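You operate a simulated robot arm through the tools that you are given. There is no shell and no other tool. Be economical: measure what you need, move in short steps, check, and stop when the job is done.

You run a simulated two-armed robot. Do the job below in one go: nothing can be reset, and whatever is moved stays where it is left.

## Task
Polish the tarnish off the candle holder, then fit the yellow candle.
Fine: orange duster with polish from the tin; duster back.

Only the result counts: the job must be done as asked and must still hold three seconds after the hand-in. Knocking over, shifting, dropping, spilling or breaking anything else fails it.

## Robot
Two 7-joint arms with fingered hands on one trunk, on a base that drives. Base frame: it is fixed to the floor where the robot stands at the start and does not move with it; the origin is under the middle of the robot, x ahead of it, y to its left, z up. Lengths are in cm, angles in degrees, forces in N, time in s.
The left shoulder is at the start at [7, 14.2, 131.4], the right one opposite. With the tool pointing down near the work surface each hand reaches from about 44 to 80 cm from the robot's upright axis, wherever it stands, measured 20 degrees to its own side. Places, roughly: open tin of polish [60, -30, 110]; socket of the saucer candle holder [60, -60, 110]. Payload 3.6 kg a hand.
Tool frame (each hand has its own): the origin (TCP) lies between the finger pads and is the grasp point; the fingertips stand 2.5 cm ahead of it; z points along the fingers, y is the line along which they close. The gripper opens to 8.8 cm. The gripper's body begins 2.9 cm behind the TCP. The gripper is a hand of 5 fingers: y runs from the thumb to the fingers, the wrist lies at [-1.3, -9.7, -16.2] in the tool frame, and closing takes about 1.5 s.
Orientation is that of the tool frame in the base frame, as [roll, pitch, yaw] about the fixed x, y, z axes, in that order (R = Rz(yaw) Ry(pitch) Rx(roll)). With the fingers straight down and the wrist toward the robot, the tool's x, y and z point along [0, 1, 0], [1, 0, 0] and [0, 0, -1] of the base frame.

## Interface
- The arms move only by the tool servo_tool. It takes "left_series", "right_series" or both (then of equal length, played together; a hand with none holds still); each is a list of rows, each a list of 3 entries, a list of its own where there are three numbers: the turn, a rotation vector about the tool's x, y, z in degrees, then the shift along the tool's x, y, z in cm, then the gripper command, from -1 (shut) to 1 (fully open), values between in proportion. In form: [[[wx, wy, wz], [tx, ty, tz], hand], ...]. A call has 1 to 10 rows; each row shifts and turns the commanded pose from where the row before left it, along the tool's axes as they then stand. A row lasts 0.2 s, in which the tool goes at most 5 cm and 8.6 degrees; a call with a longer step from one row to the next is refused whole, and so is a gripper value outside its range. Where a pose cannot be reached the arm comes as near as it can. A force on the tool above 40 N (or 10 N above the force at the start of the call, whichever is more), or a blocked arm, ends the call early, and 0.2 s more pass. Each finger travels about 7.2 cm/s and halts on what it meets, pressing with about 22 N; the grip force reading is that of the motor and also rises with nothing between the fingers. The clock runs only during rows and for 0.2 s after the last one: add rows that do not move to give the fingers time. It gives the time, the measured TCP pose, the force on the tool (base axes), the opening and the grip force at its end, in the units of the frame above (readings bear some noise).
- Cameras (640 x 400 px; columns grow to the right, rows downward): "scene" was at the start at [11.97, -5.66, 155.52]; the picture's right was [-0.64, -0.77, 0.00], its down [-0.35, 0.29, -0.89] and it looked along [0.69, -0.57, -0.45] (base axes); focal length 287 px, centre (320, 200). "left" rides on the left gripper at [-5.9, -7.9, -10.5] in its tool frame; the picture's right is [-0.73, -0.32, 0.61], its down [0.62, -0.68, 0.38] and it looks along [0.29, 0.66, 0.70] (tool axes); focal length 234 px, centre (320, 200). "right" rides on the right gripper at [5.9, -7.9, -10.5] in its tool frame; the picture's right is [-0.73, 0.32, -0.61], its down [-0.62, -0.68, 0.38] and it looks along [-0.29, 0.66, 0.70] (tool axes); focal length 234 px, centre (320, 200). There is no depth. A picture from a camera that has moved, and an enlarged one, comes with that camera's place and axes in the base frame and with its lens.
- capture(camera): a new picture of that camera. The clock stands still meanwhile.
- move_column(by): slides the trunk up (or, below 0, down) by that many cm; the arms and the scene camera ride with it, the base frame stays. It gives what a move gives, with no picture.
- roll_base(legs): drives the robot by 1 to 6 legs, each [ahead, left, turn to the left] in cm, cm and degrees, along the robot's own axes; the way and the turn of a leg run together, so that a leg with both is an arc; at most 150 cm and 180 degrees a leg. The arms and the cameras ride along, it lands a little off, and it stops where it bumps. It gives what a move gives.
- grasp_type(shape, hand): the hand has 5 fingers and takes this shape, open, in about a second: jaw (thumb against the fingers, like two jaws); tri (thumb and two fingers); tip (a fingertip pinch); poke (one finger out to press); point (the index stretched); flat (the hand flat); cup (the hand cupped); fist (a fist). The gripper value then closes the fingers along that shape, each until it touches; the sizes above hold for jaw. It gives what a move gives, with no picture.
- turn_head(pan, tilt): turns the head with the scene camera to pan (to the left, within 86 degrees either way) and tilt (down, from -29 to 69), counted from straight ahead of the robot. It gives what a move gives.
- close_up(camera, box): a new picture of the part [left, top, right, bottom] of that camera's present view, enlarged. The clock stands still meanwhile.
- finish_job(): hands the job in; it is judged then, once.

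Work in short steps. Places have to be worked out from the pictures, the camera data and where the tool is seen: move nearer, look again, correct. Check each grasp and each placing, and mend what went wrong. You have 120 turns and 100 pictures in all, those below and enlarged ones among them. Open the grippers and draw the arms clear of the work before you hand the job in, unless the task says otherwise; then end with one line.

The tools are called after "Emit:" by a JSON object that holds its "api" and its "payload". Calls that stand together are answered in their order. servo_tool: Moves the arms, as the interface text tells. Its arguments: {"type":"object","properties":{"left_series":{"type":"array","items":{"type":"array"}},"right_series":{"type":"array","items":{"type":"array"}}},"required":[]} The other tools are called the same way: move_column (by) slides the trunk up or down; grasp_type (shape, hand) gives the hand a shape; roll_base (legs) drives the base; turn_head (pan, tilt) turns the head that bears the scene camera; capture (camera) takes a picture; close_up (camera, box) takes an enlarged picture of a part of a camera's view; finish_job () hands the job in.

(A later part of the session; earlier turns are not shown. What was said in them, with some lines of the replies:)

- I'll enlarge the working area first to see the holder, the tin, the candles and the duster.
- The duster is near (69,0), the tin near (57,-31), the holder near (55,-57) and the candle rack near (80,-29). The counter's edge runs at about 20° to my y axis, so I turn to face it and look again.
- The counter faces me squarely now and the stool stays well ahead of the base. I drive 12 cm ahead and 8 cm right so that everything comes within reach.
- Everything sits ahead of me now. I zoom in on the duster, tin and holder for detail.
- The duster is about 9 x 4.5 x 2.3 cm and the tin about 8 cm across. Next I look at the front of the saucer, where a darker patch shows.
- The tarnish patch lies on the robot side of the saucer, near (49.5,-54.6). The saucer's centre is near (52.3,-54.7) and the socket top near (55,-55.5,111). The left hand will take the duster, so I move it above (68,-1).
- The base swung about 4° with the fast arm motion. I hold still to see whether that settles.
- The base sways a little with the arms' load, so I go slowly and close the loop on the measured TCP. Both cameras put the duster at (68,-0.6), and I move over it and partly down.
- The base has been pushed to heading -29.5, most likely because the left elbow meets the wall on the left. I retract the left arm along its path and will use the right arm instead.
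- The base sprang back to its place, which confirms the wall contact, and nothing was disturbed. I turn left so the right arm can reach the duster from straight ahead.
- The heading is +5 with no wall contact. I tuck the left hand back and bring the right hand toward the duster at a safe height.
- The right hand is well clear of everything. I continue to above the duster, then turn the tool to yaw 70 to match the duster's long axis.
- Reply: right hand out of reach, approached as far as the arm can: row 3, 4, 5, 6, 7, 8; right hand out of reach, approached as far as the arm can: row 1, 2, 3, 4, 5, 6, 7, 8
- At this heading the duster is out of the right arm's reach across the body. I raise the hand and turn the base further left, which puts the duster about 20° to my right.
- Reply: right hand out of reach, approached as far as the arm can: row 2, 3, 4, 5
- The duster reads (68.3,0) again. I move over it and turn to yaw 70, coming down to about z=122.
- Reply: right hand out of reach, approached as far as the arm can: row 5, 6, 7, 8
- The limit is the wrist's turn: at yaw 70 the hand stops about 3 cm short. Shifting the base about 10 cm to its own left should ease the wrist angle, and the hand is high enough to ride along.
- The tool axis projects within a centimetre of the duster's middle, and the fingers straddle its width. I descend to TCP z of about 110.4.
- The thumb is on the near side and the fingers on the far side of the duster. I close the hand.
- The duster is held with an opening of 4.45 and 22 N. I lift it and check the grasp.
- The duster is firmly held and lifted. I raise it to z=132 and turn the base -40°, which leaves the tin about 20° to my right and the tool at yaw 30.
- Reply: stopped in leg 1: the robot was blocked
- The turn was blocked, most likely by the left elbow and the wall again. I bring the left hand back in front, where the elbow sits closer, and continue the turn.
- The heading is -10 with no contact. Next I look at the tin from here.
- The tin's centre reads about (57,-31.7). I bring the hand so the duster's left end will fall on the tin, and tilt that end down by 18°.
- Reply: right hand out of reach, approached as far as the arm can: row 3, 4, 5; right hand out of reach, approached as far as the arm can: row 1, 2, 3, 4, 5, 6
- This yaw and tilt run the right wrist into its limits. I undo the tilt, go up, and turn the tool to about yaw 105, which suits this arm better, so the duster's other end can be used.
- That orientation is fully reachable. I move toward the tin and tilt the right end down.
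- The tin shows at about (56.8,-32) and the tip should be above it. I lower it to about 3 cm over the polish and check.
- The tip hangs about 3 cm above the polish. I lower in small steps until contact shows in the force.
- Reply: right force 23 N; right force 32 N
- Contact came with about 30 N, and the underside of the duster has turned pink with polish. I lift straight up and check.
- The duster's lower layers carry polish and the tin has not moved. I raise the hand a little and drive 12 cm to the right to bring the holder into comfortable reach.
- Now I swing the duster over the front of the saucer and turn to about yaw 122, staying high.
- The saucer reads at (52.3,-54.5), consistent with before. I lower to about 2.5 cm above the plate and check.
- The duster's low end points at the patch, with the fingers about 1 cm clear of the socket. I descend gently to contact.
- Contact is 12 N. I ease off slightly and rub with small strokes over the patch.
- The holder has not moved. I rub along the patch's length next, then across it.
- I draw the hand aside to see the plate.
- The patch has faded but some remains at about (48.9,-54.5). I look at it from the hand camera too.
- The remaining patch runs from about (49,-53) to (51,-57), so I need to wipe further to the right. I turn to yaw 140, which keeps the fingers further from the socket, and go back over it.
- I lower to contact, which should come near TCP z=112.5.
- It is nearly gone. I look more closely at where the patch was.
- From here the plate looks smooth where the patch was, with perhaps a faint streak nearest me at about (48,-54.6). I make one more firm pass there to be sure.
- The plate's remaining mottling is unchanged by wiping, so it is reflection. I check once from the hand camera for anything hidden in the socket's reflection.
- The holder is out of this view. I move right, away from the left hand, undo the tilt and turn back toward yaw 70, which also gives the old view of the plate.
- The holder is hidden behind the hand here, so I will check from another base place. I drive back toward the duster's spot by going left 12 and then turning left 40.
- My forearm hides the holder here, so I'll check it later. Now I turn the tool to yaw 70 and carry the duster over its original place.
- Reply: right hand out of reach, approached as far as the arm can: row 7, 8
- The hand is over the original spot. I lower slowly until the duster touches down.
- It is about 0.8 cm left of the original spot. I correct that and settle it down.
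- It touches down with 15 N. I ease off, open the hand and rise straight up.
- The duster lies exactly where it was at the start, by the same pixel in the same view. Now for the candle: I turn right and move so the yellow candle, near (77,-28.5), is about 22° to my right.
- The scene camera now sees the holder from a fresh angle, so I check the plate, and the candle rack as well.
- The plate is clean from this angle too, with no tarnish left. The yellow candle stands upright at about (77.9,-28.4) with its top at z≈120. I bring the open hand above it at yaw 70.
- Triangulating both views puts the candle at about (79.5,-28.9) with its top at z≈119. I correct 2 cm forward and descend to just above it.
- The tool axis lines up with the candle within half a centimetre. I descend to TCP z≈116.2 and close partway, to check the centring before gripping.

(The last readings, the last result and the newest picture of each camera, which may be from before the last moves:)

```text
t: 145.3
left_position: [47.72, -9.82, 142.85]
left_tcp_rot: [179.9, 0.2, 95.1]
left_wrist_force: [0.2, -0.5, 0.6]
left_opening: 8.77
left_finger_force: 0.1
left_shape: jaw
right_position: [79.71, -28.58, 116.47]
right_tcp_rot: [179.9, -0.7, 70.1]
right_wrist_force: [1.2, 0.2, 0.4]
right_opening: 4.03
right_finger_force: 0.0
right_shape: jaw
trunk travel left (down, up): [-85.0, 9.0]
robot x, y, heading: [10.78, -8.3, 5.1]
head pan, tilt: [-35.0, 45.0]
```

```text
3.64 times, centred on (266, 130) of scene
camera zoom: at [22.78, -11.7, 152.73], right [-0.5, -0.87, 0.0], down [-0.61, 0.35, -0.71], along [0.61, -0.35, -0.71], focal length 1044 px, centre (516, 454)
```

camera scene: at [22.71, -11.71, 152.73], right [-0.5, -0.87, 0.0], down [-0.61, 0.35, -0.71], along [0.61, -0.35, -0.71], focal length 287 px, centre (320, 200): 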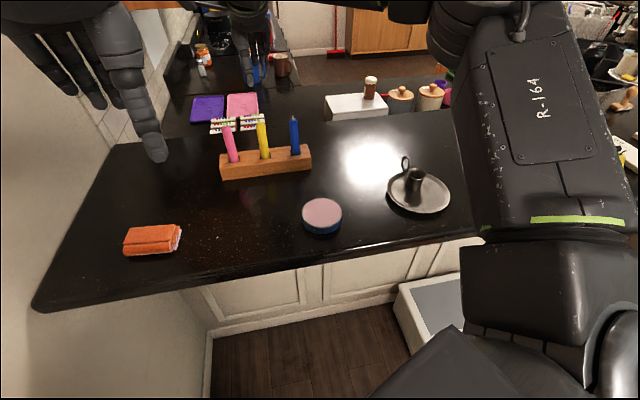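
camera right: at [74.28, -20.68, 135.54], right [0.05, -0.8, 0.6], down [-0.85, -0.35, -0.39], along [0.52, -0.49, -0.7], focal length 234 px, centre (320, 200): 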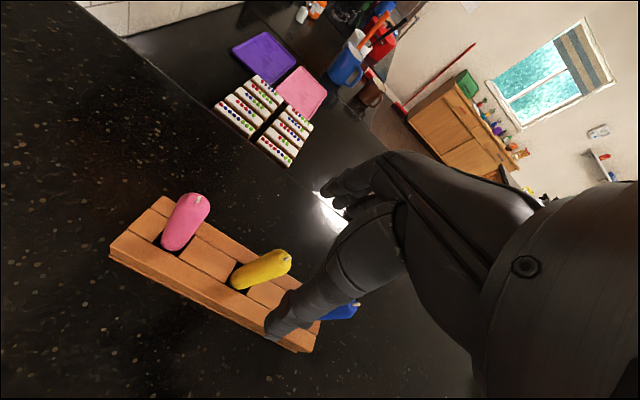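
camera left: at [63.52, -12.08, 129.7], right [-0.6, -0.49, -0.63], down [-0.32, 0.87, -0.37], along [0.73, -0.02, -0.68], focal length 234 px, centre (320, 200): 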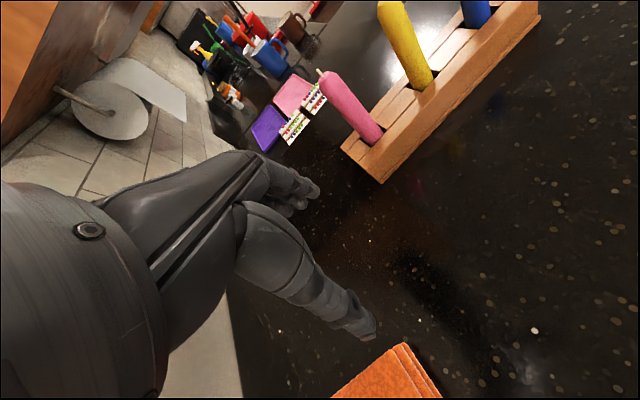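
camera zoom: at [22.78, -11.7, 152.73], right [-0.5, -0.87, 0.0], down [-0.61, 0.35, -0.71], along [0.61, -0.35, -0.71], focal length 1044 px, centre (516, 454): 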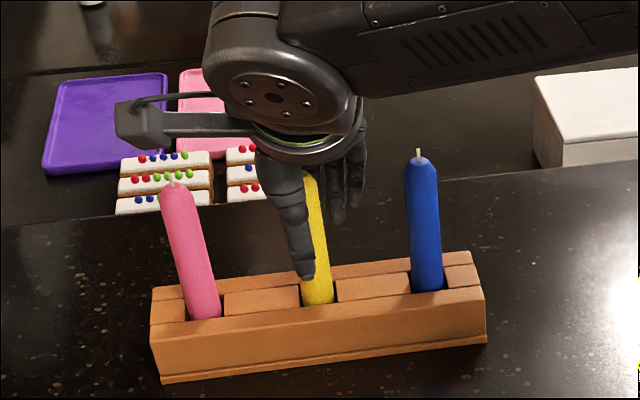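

The hand is balanced around the candle with no contact force yet. I close slowly onto it.

Emit:
{"api": "servo_tool", "payload": {"right_series": [[[0, 0, 0], [0, 0, 0], -0.3], [[0, 0, 0], [0, 0, 0], -0.4], [[0, 0, 0], [0, 0, 0], -0.5], [[0, 0, 0], [0, 0, 0], -0.6], [[0, 0, 0], [0, 0, 0], -0.8], [[0, 0, 0], [0, 0, 0], -1], [[0, 0, 0], [0, 0, 0], -1], [[0, 0, 0], [0, 0, 0], -1]]}}

Emit:
{"api": "close_up", "payload": {"camera": "scene", "box": [202, 75, 330, 185]}}

```text
t: 147.2
left_position: [47.58, -10.02, 142.87]
left_tcp_rot: [180.0, 0.1, 95.1]
left_wrist_force: [0.2, -1.0, 0.3]
left_opening: 8.79
left_finger_force: 0.0
left_shape: jaw
right_position: [79.7, -28.68, 116.31]
right_tcp_rot: [179.9, -0.6, 70.0]
right_wrist_force: [-0.9, -0.1, -0.5]
right_opening: 1.26
right_finger_force: 21.8
right_shape: jaw
trunk travel left (down, up): [-85.0, 9.0]
robot x, y, heading: [10.97, -8.16, 5.1]
head pan, tilt: [-35.0, 45.0]
```

```text
3.64 times, centred on (266, 130) of scene
camera zoom: at [22.78, -11.7, 152.73], right [-0.5, -0.87, 0.0], down [-0.61, 0.35, -0.71], along [0.61, -0.35, -0.71], focal length 1044 px, centre (516, 454)
```

zoom: 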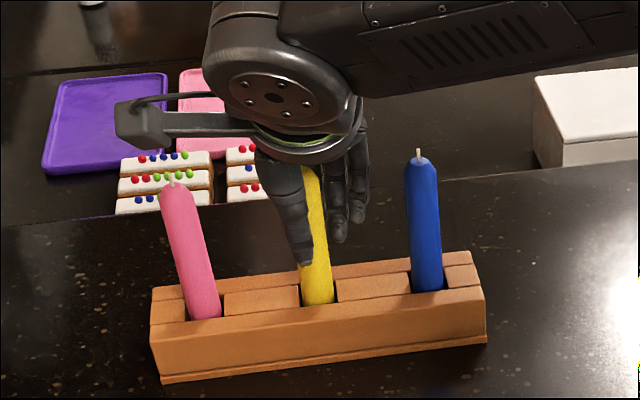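

The opening reads 1.26, thinner than I estimated for the candle. I lift 2 cm slowly to see whether it is held.

Emit:
{"api": "servo_tool", "payload": {"right_series": [[[0, 0, 0], [0, 0, -0.4], -1], [[0, 0, 0], [0, 0, -0.4], -1], [[0, 0, 0], [0, 0, -0.4], -1], [[0, 0, 0], [0, 0, -0.4], -1], [[0, 0, 0], [0, 0, -0.4], -1], [[0, 0, 0], [0, 0, 0], -1]]}}

Emit:
{"api": "close_up", "payload": {"camera": "scene", "box": [202, 75, 330, 185]}}

Emit:
{"api": "close_up", "payload": {"camera": "right", "box": [200, 140, 440, 360]}}

```text
t: 148.6
left_position: [47.71, -9.93, 142.84]
left_tcp_rot: [179.9, 0.1, 95.1]
left_wrist_force: [0.4, -0.6, -0.5]
left_opening: 8.76
left_finger_force: 0.1
left_shape: jaw
right_position: [79.61, -28.68, 118.31]
right_tcp_rot: [179.9, -0.5, 70.0]
right_wrist_force: [-0.6, 0.5, -0.4]
right_opening: 1.24
right_finger_force: 21.9
right_shape: jaw
trunk travel left (down, up): [-85.0, 9.0]
robot x, y, heading: [11.29, -8.04, 4.9]
head pan, tilt: [-35.0, 45.0]
```

```text
3.64 times, centred on (266, 130) of scene
camera zoom: at [22.79, -11.7, 152.73], right [-0.5, -0.87, 0.0], down [-0.61, 0.35, -0.71], along [0.61, -0.35, -0.71], focal length 1044 px, centre (516, 454)
```

zoom: 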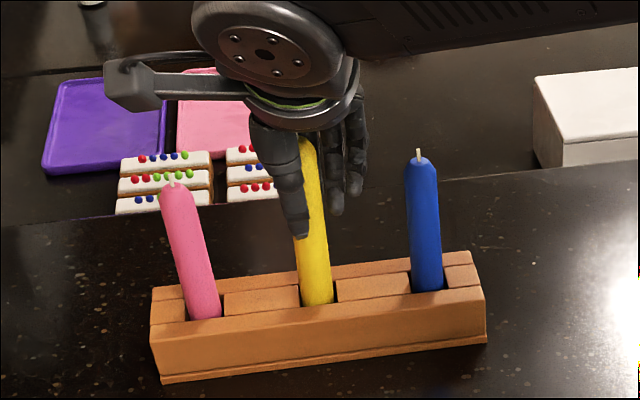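

```text
1.82 times, centred on (320, 250) of right
camera zoom: at [74.35, -20.59, 128.78], right [0.05, -0.8, 0.6], down [-0.85, -0.35, -0.39], along [0.52, -0.49, -0.7], focal length 426 px, centre (320, 109)
```

zoom: 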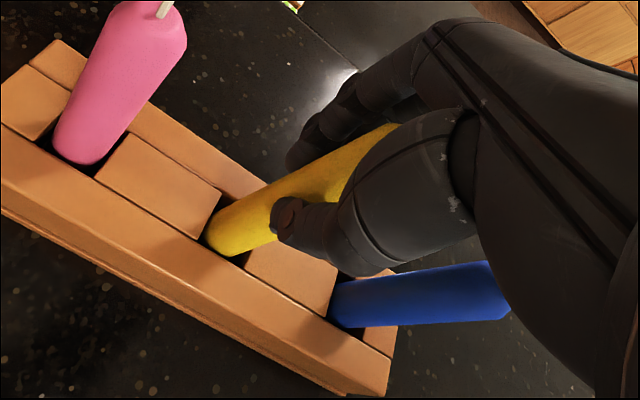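

The candle rises with the hand and the rack stays put. I lift it fully clear.

Emit:
{"api": "servo_tool", "payload": {"right_series": [[[0, 0, 0], [0, 0, -0.6], -1], [[0, 0, 0], [0, 0, -0.8], -1], [[0, 0, 0], [0, 0, -1], -1], [[0, 0, 0], [0, 0, -1.2], -1], [[0, 0, 0], [0, 0, -1.5], -1], [[0, 0, 0], [0, 0, -1.5], -1], [[0, 0, 0], [0, 0, -1.5], -1], [[0, 0, 0], [0, 0, -1.5], -1], [[0, 0, 0], [0, 0, -1.5], -1], [[0, 0, 0], [0, 0, 0], -1]]}}

Emit:
{"api": "capture", "payload": {"camera": "scene"}}

Emit:
{"api": "close_up", "payload": {"camera": "scene", "box": [202, 55, 330, 175]}}

```text
t: 150.8
left_position: [47.74, -9.8, 142.84]
left_tcp_rot: [179.9, 0.0, 95.2]
left_wrist_force: [1.6, -0.1, 0.4]
left_opening: 8.78
left_finger_force: 0.1
left_shape: jaw
right_position: [79.66, -28.8, 129.42]
right_tcp_rot: [179.9, -0.7, 70.0]
right_wrist_force: [-0.1, 0.1, 0.2]
right_opening: 1.27
right_finger_force: 22.4
right_shape: jaw
trunk travel left (down, up): [-85.0, 9.0]
robot x, y, heading: [10.94, -8.37, 5.0]
head pan, tilt: [-35.0, 45.0]
```

```text
18 pictures are left
camera scene: at [22.8, -11.7, 152.72], right [-0.5, -0.87, 0.0], down [-0.61, 0.35, -0.71], along [0.61, -0.35, -0.71], focal length 287 px, centre (320, 200)
```

scene: 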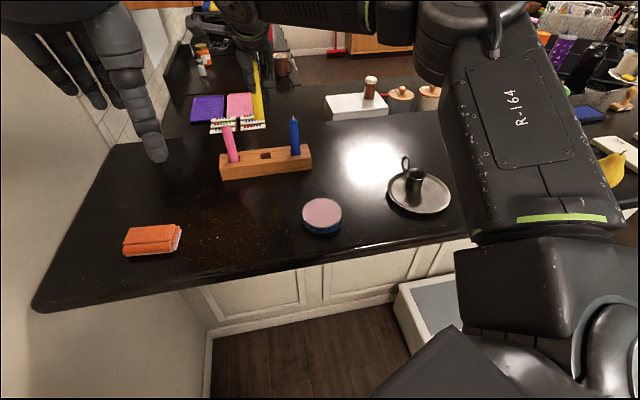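

```text
3.33 times, centred on (266, 115) of scene
camera zoom: at [22.8, -11.7, 152.72], right [-0.5, -0.87, 0.0], down [-0.61, 0.35, -0.71], along [0.61, -0.35, -0.71], focal length 957 px, centre (500, 483)
```

zoom: 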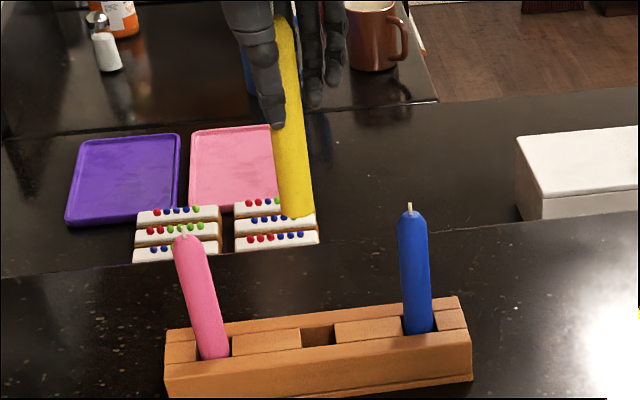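

The candle is out, with its bottom about 9.5 cm below the TCP, and it leans slightly. I look from the hand camera to judge the lean.

Emit:
{"api": "capture", "payload": {"camera": "right"}}

```text
16 pictures are left
camera right: at [74.29, -20.68, 139.91], right [0.05, -0.8, 0.6], down [-0.85, -0.35, -0.39], along [0.52, -0.49, -0.7], focal length 234 px, centre (320, 200)
```

right: 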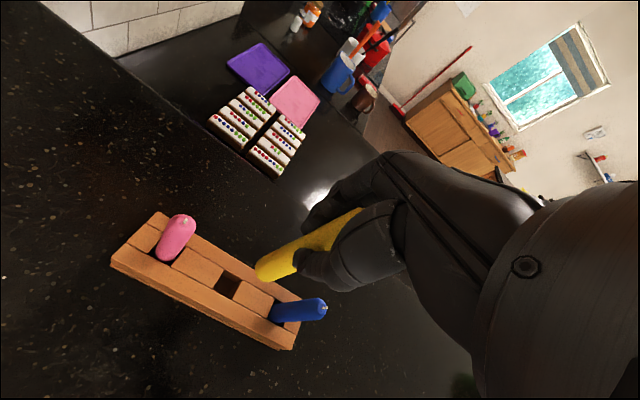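

The bottom hangs directly under the TCP at about z=120 and the lean is small. I raise 4 cm and turn the base -20°, toward the holder.

Emit:
{"api": "servo_tool", "payload": {"right_series": [[[0, 0, 0], [0, 0, -1], -1], [[0, 0, 0], [0, 0, -1], -1], [[0, 0, 0], [0, 0, -1], -1], [[0, 0, 0], [0, 0, -1], -1], [[0, 0, 0], [0, -1.5, 0], -1], [[0, 0, 0], [0, -1.5, 0], -1], [[0, 0, 0], [0, -1.5, 0], -1], [[0, 0, 0], [0, 0, 0], -1]]}}

Emit:
{"api": "roll_base", "payload": {"legs": [[0, 0, -20]]}}

Emit:
{"api": "turn_head", "payload": {"pan": -25, "tilt": 45}}

```text
t: 152.6
left_position: [47.73, -9.82, 142.84]
left_tcp_rot: [179.9, 0.1, 95.0]
left_wrist_force: [-0.5, 0.3, 0.3]
left_opening: 8.77
left_finger_force: 0.0
left_shape: jaw
right_position: [75.44, -27.34, 133.53]
right_tcp_rot: [179.9, -0.6, 69.9]
right_wrist_force: [-0.8, -0.1, 0.1]
right_opening: 1.27
right_finger_force: 22.4
right_shape: jaw
trunk travel left (down, up): [-85.0, 9.0]
robot x, y, heading: [10.77, -8.35, 5.1]
head pan, tilt: [-35.0, 45.0]
```

```text
t: 154.0
left_position: [44.92, -22.31, 142.85]
left_tcp_rot: [179.8, 0.2, 75.1]
left_wrist_force: [-0.1, -0.4, -0.2]
left_opening: 8.77
left_finger_force: 0.0
left_shape: jaw
right_position: [65.09, -48.18, 133.45]
right_tcp_rot: [179.9, -0.6, 50.0]
right_wrist_force: [0.1, -0.5, 0.1]
right_opening: 1.25
right_finger_force: 22.2
right_shape: jaw
trunk travel left (down, up): [-85.0, 9.0]
robot x, y, heading: [10.95, -8.42, -15.1]
head pan, tilt: [-35.0, 45.0]
```

```text
t: 154.8
left_position: [44.97, -22.41, 142.77]
left_tcp_rot: [179.8, 0.0, 75.0]
left_wrist_force: [-0.5, -0.6, 0.0]
left_opening: 8.8
left_finger_force: 0.0
left_shape: jaw
right_position: [65.07, -48.32, 133.46]
right_tcp_rot: [179.9, -0.6, 49.8]
right_wrist_force: [0.3, 0.8, -0.7]
right_opening: 1.23
right_finger_force: 22.1
right_shape: jaw
trunk travel left (down, up): [-85.0, 9.0]
robot x, y, heading: [10.69, -7.96, -14.9]
head pan, tilt: [-25.0, 45.0]
```

I move the candle over the socket, still high, and look.

Emit:
{"api": "servo_tool", "payload": {"right_series": [[[0, 0, 0], [-2, -0.58, 0], -1], [[0, 0, 0], [-2, -0.58, 0], -1], [[0, 0, 0], [-2, -0.58, 0], -1], [[0, 0, 0], [-2, -0.58, 0], -1], [[0, 0, 0], [-2, -0.58, 0], -1], [[0, 0, 0], [-2, -0.58, 0], -1], [[0, 0, 0], [0, 0, 2], -1], [[0, 0, 0], [0, 0, 2], -1], [[0, 0, 0], [0, 0, 2], -1], [[0, 0, 0], [0, 0, 0], -1]]}}

Emit:
{"api": "capture", "payload": {"camera": "scene"}}

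Emit:
{"api": "capture", "payload": {"camera": "right"}}

```text
t: 157.0
left_position: [44.91, -22.52, 142.82]
left_tcp_rot: [179.9, 0.1, 75.2]
left_wrist_force: [0.5, -1.1, 0.0]
left_opening: 8.76
left_finger_force: 0.1
left_shape: jaw
right_position: [54.63, -55.26, 127.26]
right_tcp_rot: [180.0, -0.7, 49.9]
right_wrist_force: [0.5, 0.2, -1.1]
right_opening: 1.25
right_finger_force: 22.4
right_shape: jaw
trunk travel left (down, up): [-85.0, 9.0]
robot x, y, heading: [11.04, -8.26, -14.8]
head pan, tilt: [-25.0, 45.0]
```

```text
15 pictures are left
camera scene: at [21.81, -14.61, 152.73], right [-0.64, -0.77, 0.0], down [-0.54, 0.45, -0.71], along [0.54, -0.45, -0.71], focal length 287 px, centre (320, 200)
```

scene: 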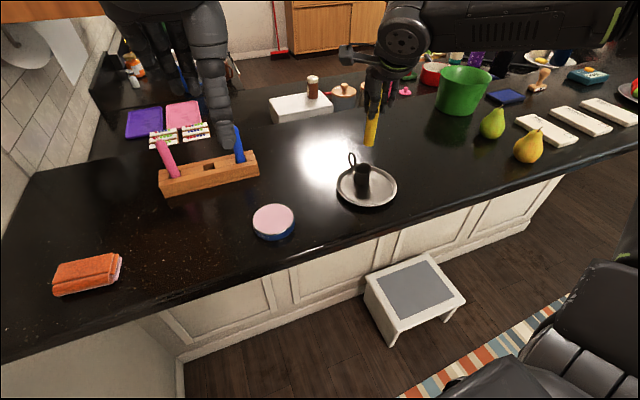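

```text
14 pictures are left
camera right: at [52.43, -45.66, 137.71], right [-0.23, -0.77, 0.6], down [-0.92, -0.04, -0.39], along [0.32, -0.64, -0.7], focal length 234 px, centre (320, 200)
```

right: 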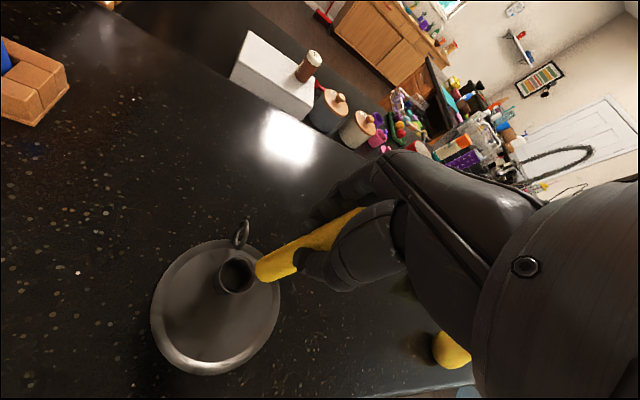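

The socket reads (55.2,-55.3) and the candle bottom about (54.4,-55.3). I shift 0.7 cm and lower to about 2 cm above the rim, then zoom.

Emit:
{"api": "servo_tool", "payload": {"right_series": [[[0, 0, 0], [0.22, 0.27, 0.5], -1], [[0, 0, 0], [0.22, 0.27, 0.8], -1], [[0, 0, 0], [0, 0, 1], -1], [[0, 0, 0], [0, 0, 1], -1], [[0, 0, 0], [0, 0, 0.6], -1], [[0, 0, 0], [0, 0, 0], -1]]}}

Emit:
{"api": "close_up", "payload": {"camera": "scene", "box": [320, 110, 416, 214]}}

Emit:
{"api": "close_up", "payload": {"camera": "right", "box": [160, 190, 320, 350]}}

```text
t: 158.4
left_position: [44.96, -22.42, 142.89]
left_tcp_rot: [179.8, 0.0, 75.1]
left_wrist_force: [0.4, -0.7, -0.6]
left_opening: 8.8
left_finger_force: 0.2
left_shape: jaw
right_position: [55.39, -55.25, 123.35]
right_tcp_rot: [179.9, -0.6, 50.0]
right_wrist_force: [0.6, -0.2, -0.2]
right_opening: 1.26
right_finger_force: 22.1
right_shape: jaw
trunk travel left (down, up): [-85.0, 9.0]
robot x, y, heading: [10.81, -8.27, -14.9]
head pan, tilt: [-25.0, 45.0]
```

```text
3.85 times, centred on (368, 162) of scene
camera zoom: at [21.8, -14.61, 152.73], right [-0.64, -0.77, 0.0], down [-0.54, 0.45, -0.71], along [0.54, -0.45, -0.71], focal length 1104 px, centre (135, 346)
```

zoom: 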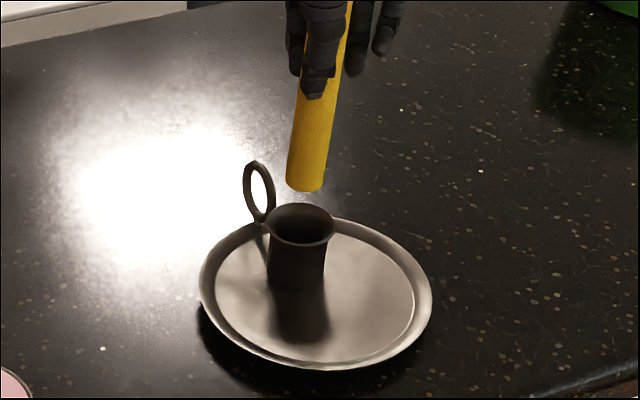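

```text
2.50 times, centred on (240, 270) of right
camera zoom: at [53.18, -45.65, 133.83], right [-0.23, -0.77, 0.6], down [-0.92, -0.04, -0.39], along [0.32, -0.64, -0.7], focal length 585 px, centre (520, 25)
```

zoom: 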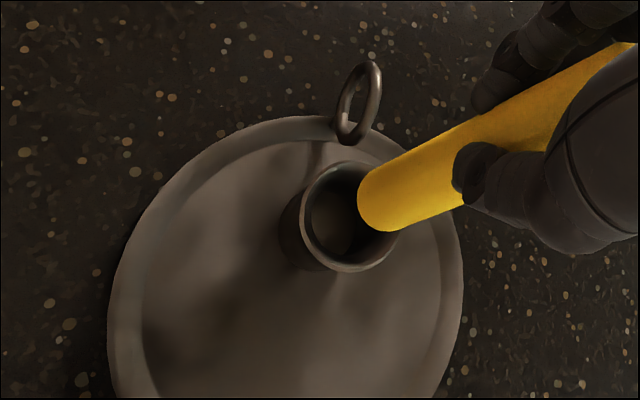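

Triangulation gives the candle bottom at (55.0,-55.1,113.9) and the socket mouth at (55.1,-55.45,110.9). I shift the 0.35 cm needed and lower it to just inside the mouth.

Emit:
{"api": "servo_tool", "payload": {"right_series": [[[0, 0, 0], [-0.19, 0.29, 0], -1], [[0, 0, 0], [0, 0, 0.6], -1], [[0, 0, 0], [0, 0, 0.6], -1], [[0, 0, 0], [0, 0, 0.6], -1], [[0, 0, 0], [0, 0, 0.6], -1], [[0, 0, 0], [0, 0, 0.5], -1], [[0, 0, 0], [0, 0, 0.5], -1], [[0, 0, 0], [0, 0, 0.3], -1], [[0, 0, 0], [0, 0, 0], -1]]}}

Emit:
{"api": "close_up", "payload": {"camera": "scene", "box": [320, 110, 416, 214]}}

Emit:
{"api": "close_up", "payload": {"camera": "right", "box": [180, 190, 340, 350]}}

```text
t: 160.4
left_position: [45.03, -22.34, 142.87]
left_tcp_rot: [179.9, 0.0, 75.2]
left_wrist_force: [-0.7, 0.4, 0.3]
left_opening: 8.79
left_finger_force: 0.1
left_shape: jaw
right_position: [55.57, -55.59, 119.68]
right_tcp_rot: [179.9, -0.7, 49.9]
right_wrist_force: [-0.3, -0.5, -0.3]
right_opening: 1.23
right_finger_force: 22.2
right_shape: jaw
trunk travel left (down, up): [-85.0, 9.0]
robot x, y, heading: [11.18, -8.39, -15.0]
head pan, tilt: [-25.0, 45.0]
```

```text
3.85 times, centred on (368, 162) of scene
camera zoom: at [21.81, -14.61, 152.73], right [-0.64, -0.77, 0.0], down [-0.54, 0.45, -0.71], along [0.54, -0.45, -0.71], focal length 1104 px, centre (135, 346)
```

zoom: 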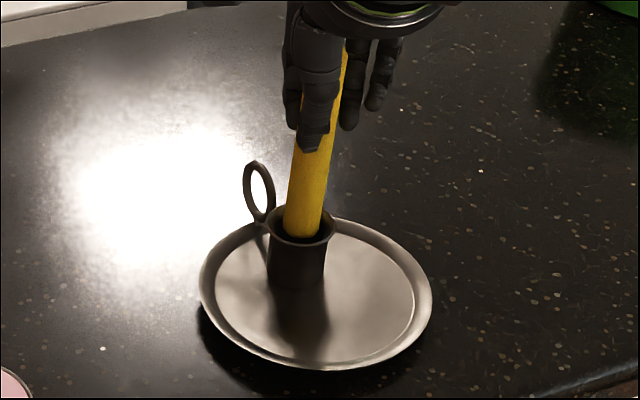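

```text
2.50 times, centred on (260, 270) of right
camera zoom: at [53.31, -46.06, 130.17], right [-0.23, -0.77, 0.6], down [-0.92, -0.04, -0.39], along [0.32, -0.64, -0.7], focal length 585 px, centre (470, 25)
```

zoom: 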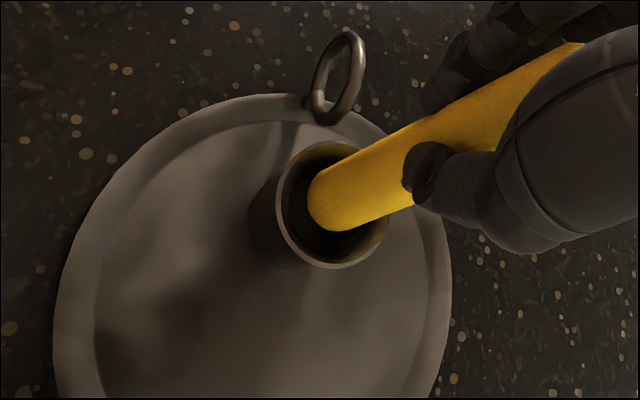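

The candle is centred in the mouth with no contact force. I lower it gently until it seats.

Emit:
{"api": "servo_tool", "payload": {"right_series": [[[0, 0, 0], [0, 0, 0.3], -1], [[0, 0, 0], [0, 0, 0.3], -1], [[0, 0, 0], [0, 0, 0.3], -1], [[0, 0, 0], [0, 0, 0.3], -1], [[0, 0, 0], [0, 0, 0.2], -1], [[0, 0, 0], [0, 0, 0.2], -1], [[0, 0, 0], [0, 0, 0], -1]]}}

```text
t: 162.0
left_position: [44.93, -22.35, 142.79]
left_tcp_rot: [179.9, 0.1, 75.1]
left_wrist_force: [0.1, -0.4, -1.1]
left_opening: 8.77
left_finger_force: 0.0
left_shape: jaw
right_position: [55.52, -55.5, 118.02]
right_tcp_rot: [179.9, -0.7, 49.8]
right_wrist_force: [0.2, -0.6, -0.1]
right_opening: 1.25
right_finger_force: 22.0
right_shape: jaw
trunk travel left (down, up): [-85.0, 9.0]
robot x, y, heading: [11.09, -8.32, -14.7]
head pan, tilt: [-25.0, 45.0]
```

Emit:
{"api": "servo_tool", "payload": {"right_series": [[[0, 0, 0], [0, 0, 0.15], -1], [[0, 0, 0], [0, 0, 0.15], -1], [[0, 0, 0], [0, 0, 0.15], -1], [[0, 0, 0], [0, 0, 0], -1]]}}

Emit:
{"api": "close_up", "payload": {"camera": "scene", "box": [320, 110, 416, 214]}}

```text
t: 163.0
left_position: [44.93, -22.41, 142.76]
left_tcp_rot: [180.0, 0.1, 75.1]
left_wrist_force: [-0.5, -0.5, -0.2]
left_opening: 8.78
left_finger_force: 0.1
left_shape: jaw
right_position: [55.57, -55.6, 117.59]
right_tcp_rot: [179.9, -0.6, 49.8]
right_wrist_force: [0.8, -0.1, 0.6]
right_opening: 1.26
right_finger_force: 22.5
right_shape: jaw
trunk travel left (down, up): [-85.0, 9.0]
robot x, y, heading: [10.93, -8.46, -15.1]
head pan, tilt: [-25.0, 45.0]
```

```text
3.85 times, centred on (368, 162) of scene
camera zoom: at [21.81, -14.62, 152.73], right [-0.64, -0.77, 0.0], down [-0.54, 0.45, -0.71], along [0.54, -0.45, -0.71], focal length 1104 px, centre (135, 346)
```

zoom: 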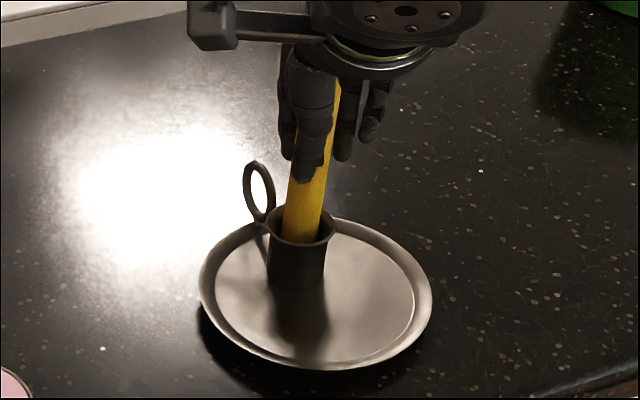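

Still no seating force, so I continue down in small steps.

Emit:
{"api": "servo_tool", "payload": {"right_series": [[[0, 0, 0], [0, 0, 0.15], -1], [[0, 0, 0], [0, 0, 0.15], -1], [[0, 0, 0], [0, 0, 0.15], -1], [[0, 0, 0], [0, 0, 0], -1]]}}

Emit:
{"api": "servo_tool", "payload": {"right_series": [[[0, 0, 0], [0, 0, 0.15], -1], [[0, 0, 0], [0, 0, 0.15], -1], [[0, 0, 0], [0, 0, 0], -1]]}}

```text
t: 164.0
left_position: [44.79, -22.38, 142.91]
left_tcp_rot: [179.9, 0.1, 75.1]
left_wrist_force: [-0.4, -0.6, 0.1]
left_opening: 8.75
left_finger_force: 0.1
left_shape: jaw
right_position: [55.59, -55.57, 117.24]
right_tcp_rot: [179.9, -0.5, 49.9]
right_wrist_force: [-0.8, 0.8, -0.4]
right_opening: 1.23
right_finger_force: 21.9
right_shape: jaw
trunk travel left (down, up): [-85.0, 9.0]
robot x, y, heading: [10.97, -8.28, -15.1]
head pan, tilt: [-25.0, 45.0]
```

```text
t: 164.8
left_position: [44.78, -22.27, 142.85]
left_tcp_rot: [179.8, 0.1, 75.1]
left_wrist_force: [0.3, -0.7, 0.2]
left_opening: 8.78
left_finger_force: 0.1
left_shape: jaw
right_position: [55.54, -55.46, 117.03]
right_tcp_rot: [179.9, -0.5, 49.9]
right_wrist_force: [-0.2, 0.1, 4.3]
right_opening: 1.27
right_finger_force: 21.8
right_shape: jaw
trunk travel left (down, up): [-85.0, 9.0]
robot x, y, heading: [11.12, -8.5, -14.8]
head pan, tilt: [-25.0, 45.0]
```

The candle has seated, with 4.3 N on the tool. I release slowly, then look before rising.

Emit:
{"api": "servo_tool", "payload": {"right_series": [[[0, 0, 0], [0, 0, 0], -0.6], [[0, 0, 0], [0, 0, 0], -0.4], [[0, 0, 0], [0, 0, 0], -0.2], [[0, 0, 0], [0, 0, 0], 0.1], [[0, 0, 0], [0, 0, 0], 0.4], [[0, 0, 0], [0, 0, 0], 0.7], [[0, 0, 0], [0, 0, 0], 0.7], [[0, 0, 0], [0, 0, 0], 0.7]]}}

Emit:
{"api": "close_up", "payload": {"camera": "scene", "box": [320, 110, 416, 214]}}

Emit:
{"api": "capture", "payload": {"camera": "right"}}

```text
t: 166.6
left_position: [44.9, -22.49, 142.86]
left_tcp_rot: [179.8, 0.0, 75.1]
left_wrist_force: [0.2, 0.4, -0.7]
left_opening: 8.8
left_finger_force: 0.1
left_shape: jaw
right_position: [55.54, -55.49, 116.88]
right_tcp_rot: [179.9, -0.6, 49.9]
right_wrist_force: [-1.5, 0.1, -0.2]
right_opening: 7.42
right_finger_force: 0.0
right_shape: jaw
trunk travel left (down, up): [-85.0, 9.0]
robot x, y, heading: [10.65, -8.44, -15.2]
head pan, tilt: [-25.0, 45.0]
```

```text
3.85 times, centred on (368, 162) of scene
camera zoom: at [21.81, -14.62, 152.73], right [-0.64, -0.77, 0.0], down [-0.54, 0.45, -0.71], along [0.54, -0.45, -0.71], focal length 1104 px, centre (135, 346)
```

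zoom: 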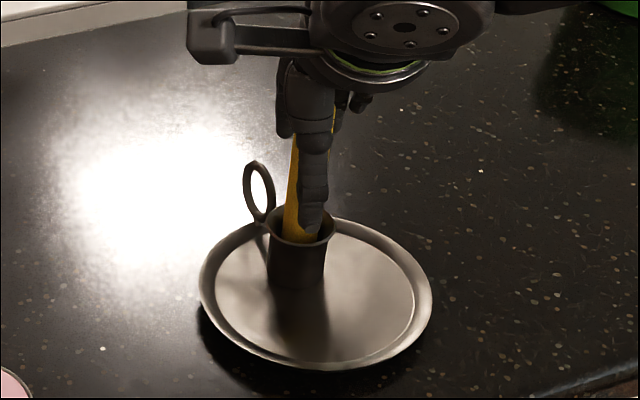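

```text
7 pictures are left
camera right: at [53.36, -46.0, 127.38], right [-0.23, -0.77, 0.6], down [-0.92, -0.04, -0.39], along [0.32, -0.64, -0.7], focal length 234 px, centre (320, 200)
```

right: 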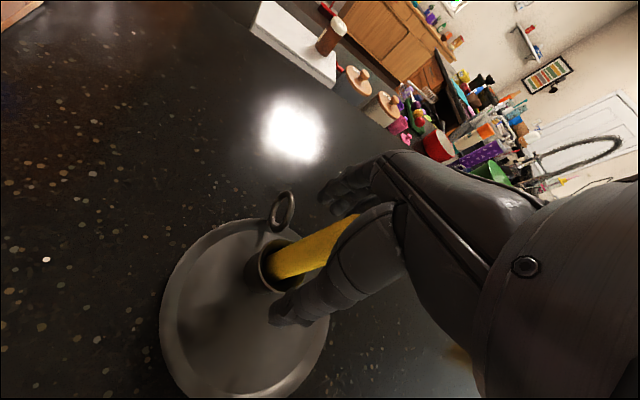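

The candle stands in the socket and the fingers are clear of it. I rise straight up.

Emit:
{"api": "servo_tool", "payload": {"right_series": [[[0, 0, 0], [0, 0, -0.8], 0.7], [[0, 0, 0], [0, 0, -1.2], 0.7], [[0, 0, 0], [0, 0, -1.5], 0.7], [[0, 0, 0], [0, 0, -1.5], 0.7], [[0, 0, 0], [0, 0, -1.5], 0.7], [[0, 0, 0], [0, 0, -1.5], 0.9], [[0, 0, 0], [0, 0, -1.5], 1], [[0, 0, 0], [0, 0, -1.5], 1], [[0, 0, 0], [0, 0, -1.5], 1], [[0, 0, 0], [0, 0, -1.5], 1]]}}

Emit:
{"api": "close_up", "payload": {"camera": "scene", "box": [310, 100, 416, 214]}}

```text
t: 168.8
left_position: [44.81, -22.4, 142.87]
left_tcp_rot: [179.9, 0.1, 75.1]
left_wrist_force: [-0.5, 0.5, 0.4]
left_opening: 8.76
left_finger_force: 0.1
left_shape: jaw
right_position: [55.48, -55.61, 130.96]
right_tcp_rot: [180.0, -0.6, 49.9]
right_wrist_force: [0.2, -0.1, 0.0]
right_opening: 8.77
right_finger_force: 0.0
right_shape: jaw
trunk travel left (down, up): [-85.0, 9.0]
robot x, y, heading: [10.85, -8.58, -15.1]
head pan, tilt: [-25.0, 45.0]
```

```text
3.51 times, centred on (363, 157) of scene
camera zoom: at [21.78, -14.58, 152.73], right [-0.64, -0.77, 0.0], down [-0.54, 0.45, -0.71], along [0.54, -0.45, -0.71], focal length 1007 px, centre (169, 351)
```

zoom: 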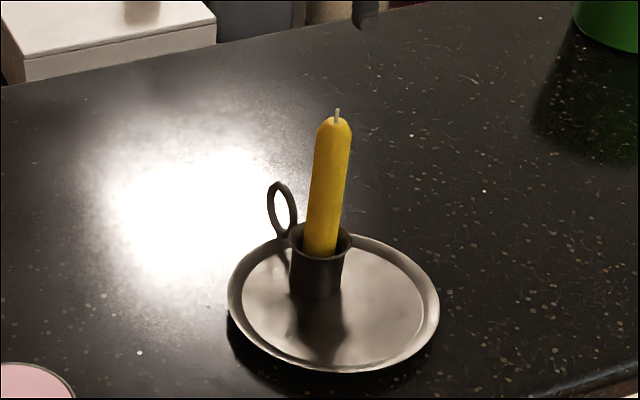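

The candle stands upright in the polished holder. I draw the right arm up and back, clear of the work, and take a last look.

Emit:
{"api": "servo_tool", "payload": {"right_series": [[[0, 0, 0], [0, 0, -2], 1], [[0, 0, 0], [0, 0, -2], 1], [[0, 0, 0], [0, -2, -1], 1], [[0, 0, 0], [-0.5, -2.5, 0], 1], [[0, 0, 0], [-1, -2.5, 0], 1], [[0, 0, 0], [-1, -2.5, 0], 1], [[0, 0, 0], [-1, -2.5, 0], 1], [[0, 0, 0], [-1, -2.5, 0], 1], [[0, 0, 0], [0, 0, 0], 1], [[0, 0, 0], [0, 0, 0], 1]]}}

Emit:
{"api": "capture", "payload": {"camera": "scene"}}

```text
t: 171.0
left_position: [45.0, -22.45, 142.76]
left_tcp_rot: [179.9, 0.1, 75.1]
left_wrist_force: [0.3, 0.7, 0.3]
left_opening: 8.78
left_finger_force: 0.0
left_shape: jaw
right_position: [41.45, -49.76, 135.85]
right_tcp_rot: [180.0, -0.7, 49.9]
right_wrist_force: [-0.1, -0.3, 0.0]
right_opening: 8.78
right_finger_force: 0.0
right_shape: jaw
trunk travel left (down, up): [-85.0, 9.0]
robot x, y, heading: [10.87, -8.14, -14.8]
head pan, tilt: [-25.0, 45.0]
```

```text
5 pictures are left
camera scene: at [21.86, -14.61, 152.72], right [-0.64, -0.77, 0.0], down [-0.54, 0.45, -0.71], along [0.54, -0.45, -0.71], focal length 287 px, centre (320, 200)
```

scene: 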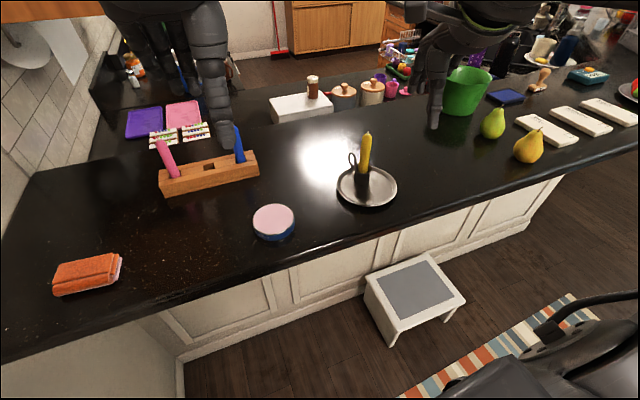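

Everything is in place: the holder is polished, the yellow candle is seated, the duster is back, and both hands are open and clear. I hand the job in.

Emit:
{"api": "finish_job", "payload": {}}

```text
The job is handed in.
```

The tarnish is polished off the candle holder with the orange duster and polish from the tin, the duster is back in its place, and the yellow candle stands in the socket.
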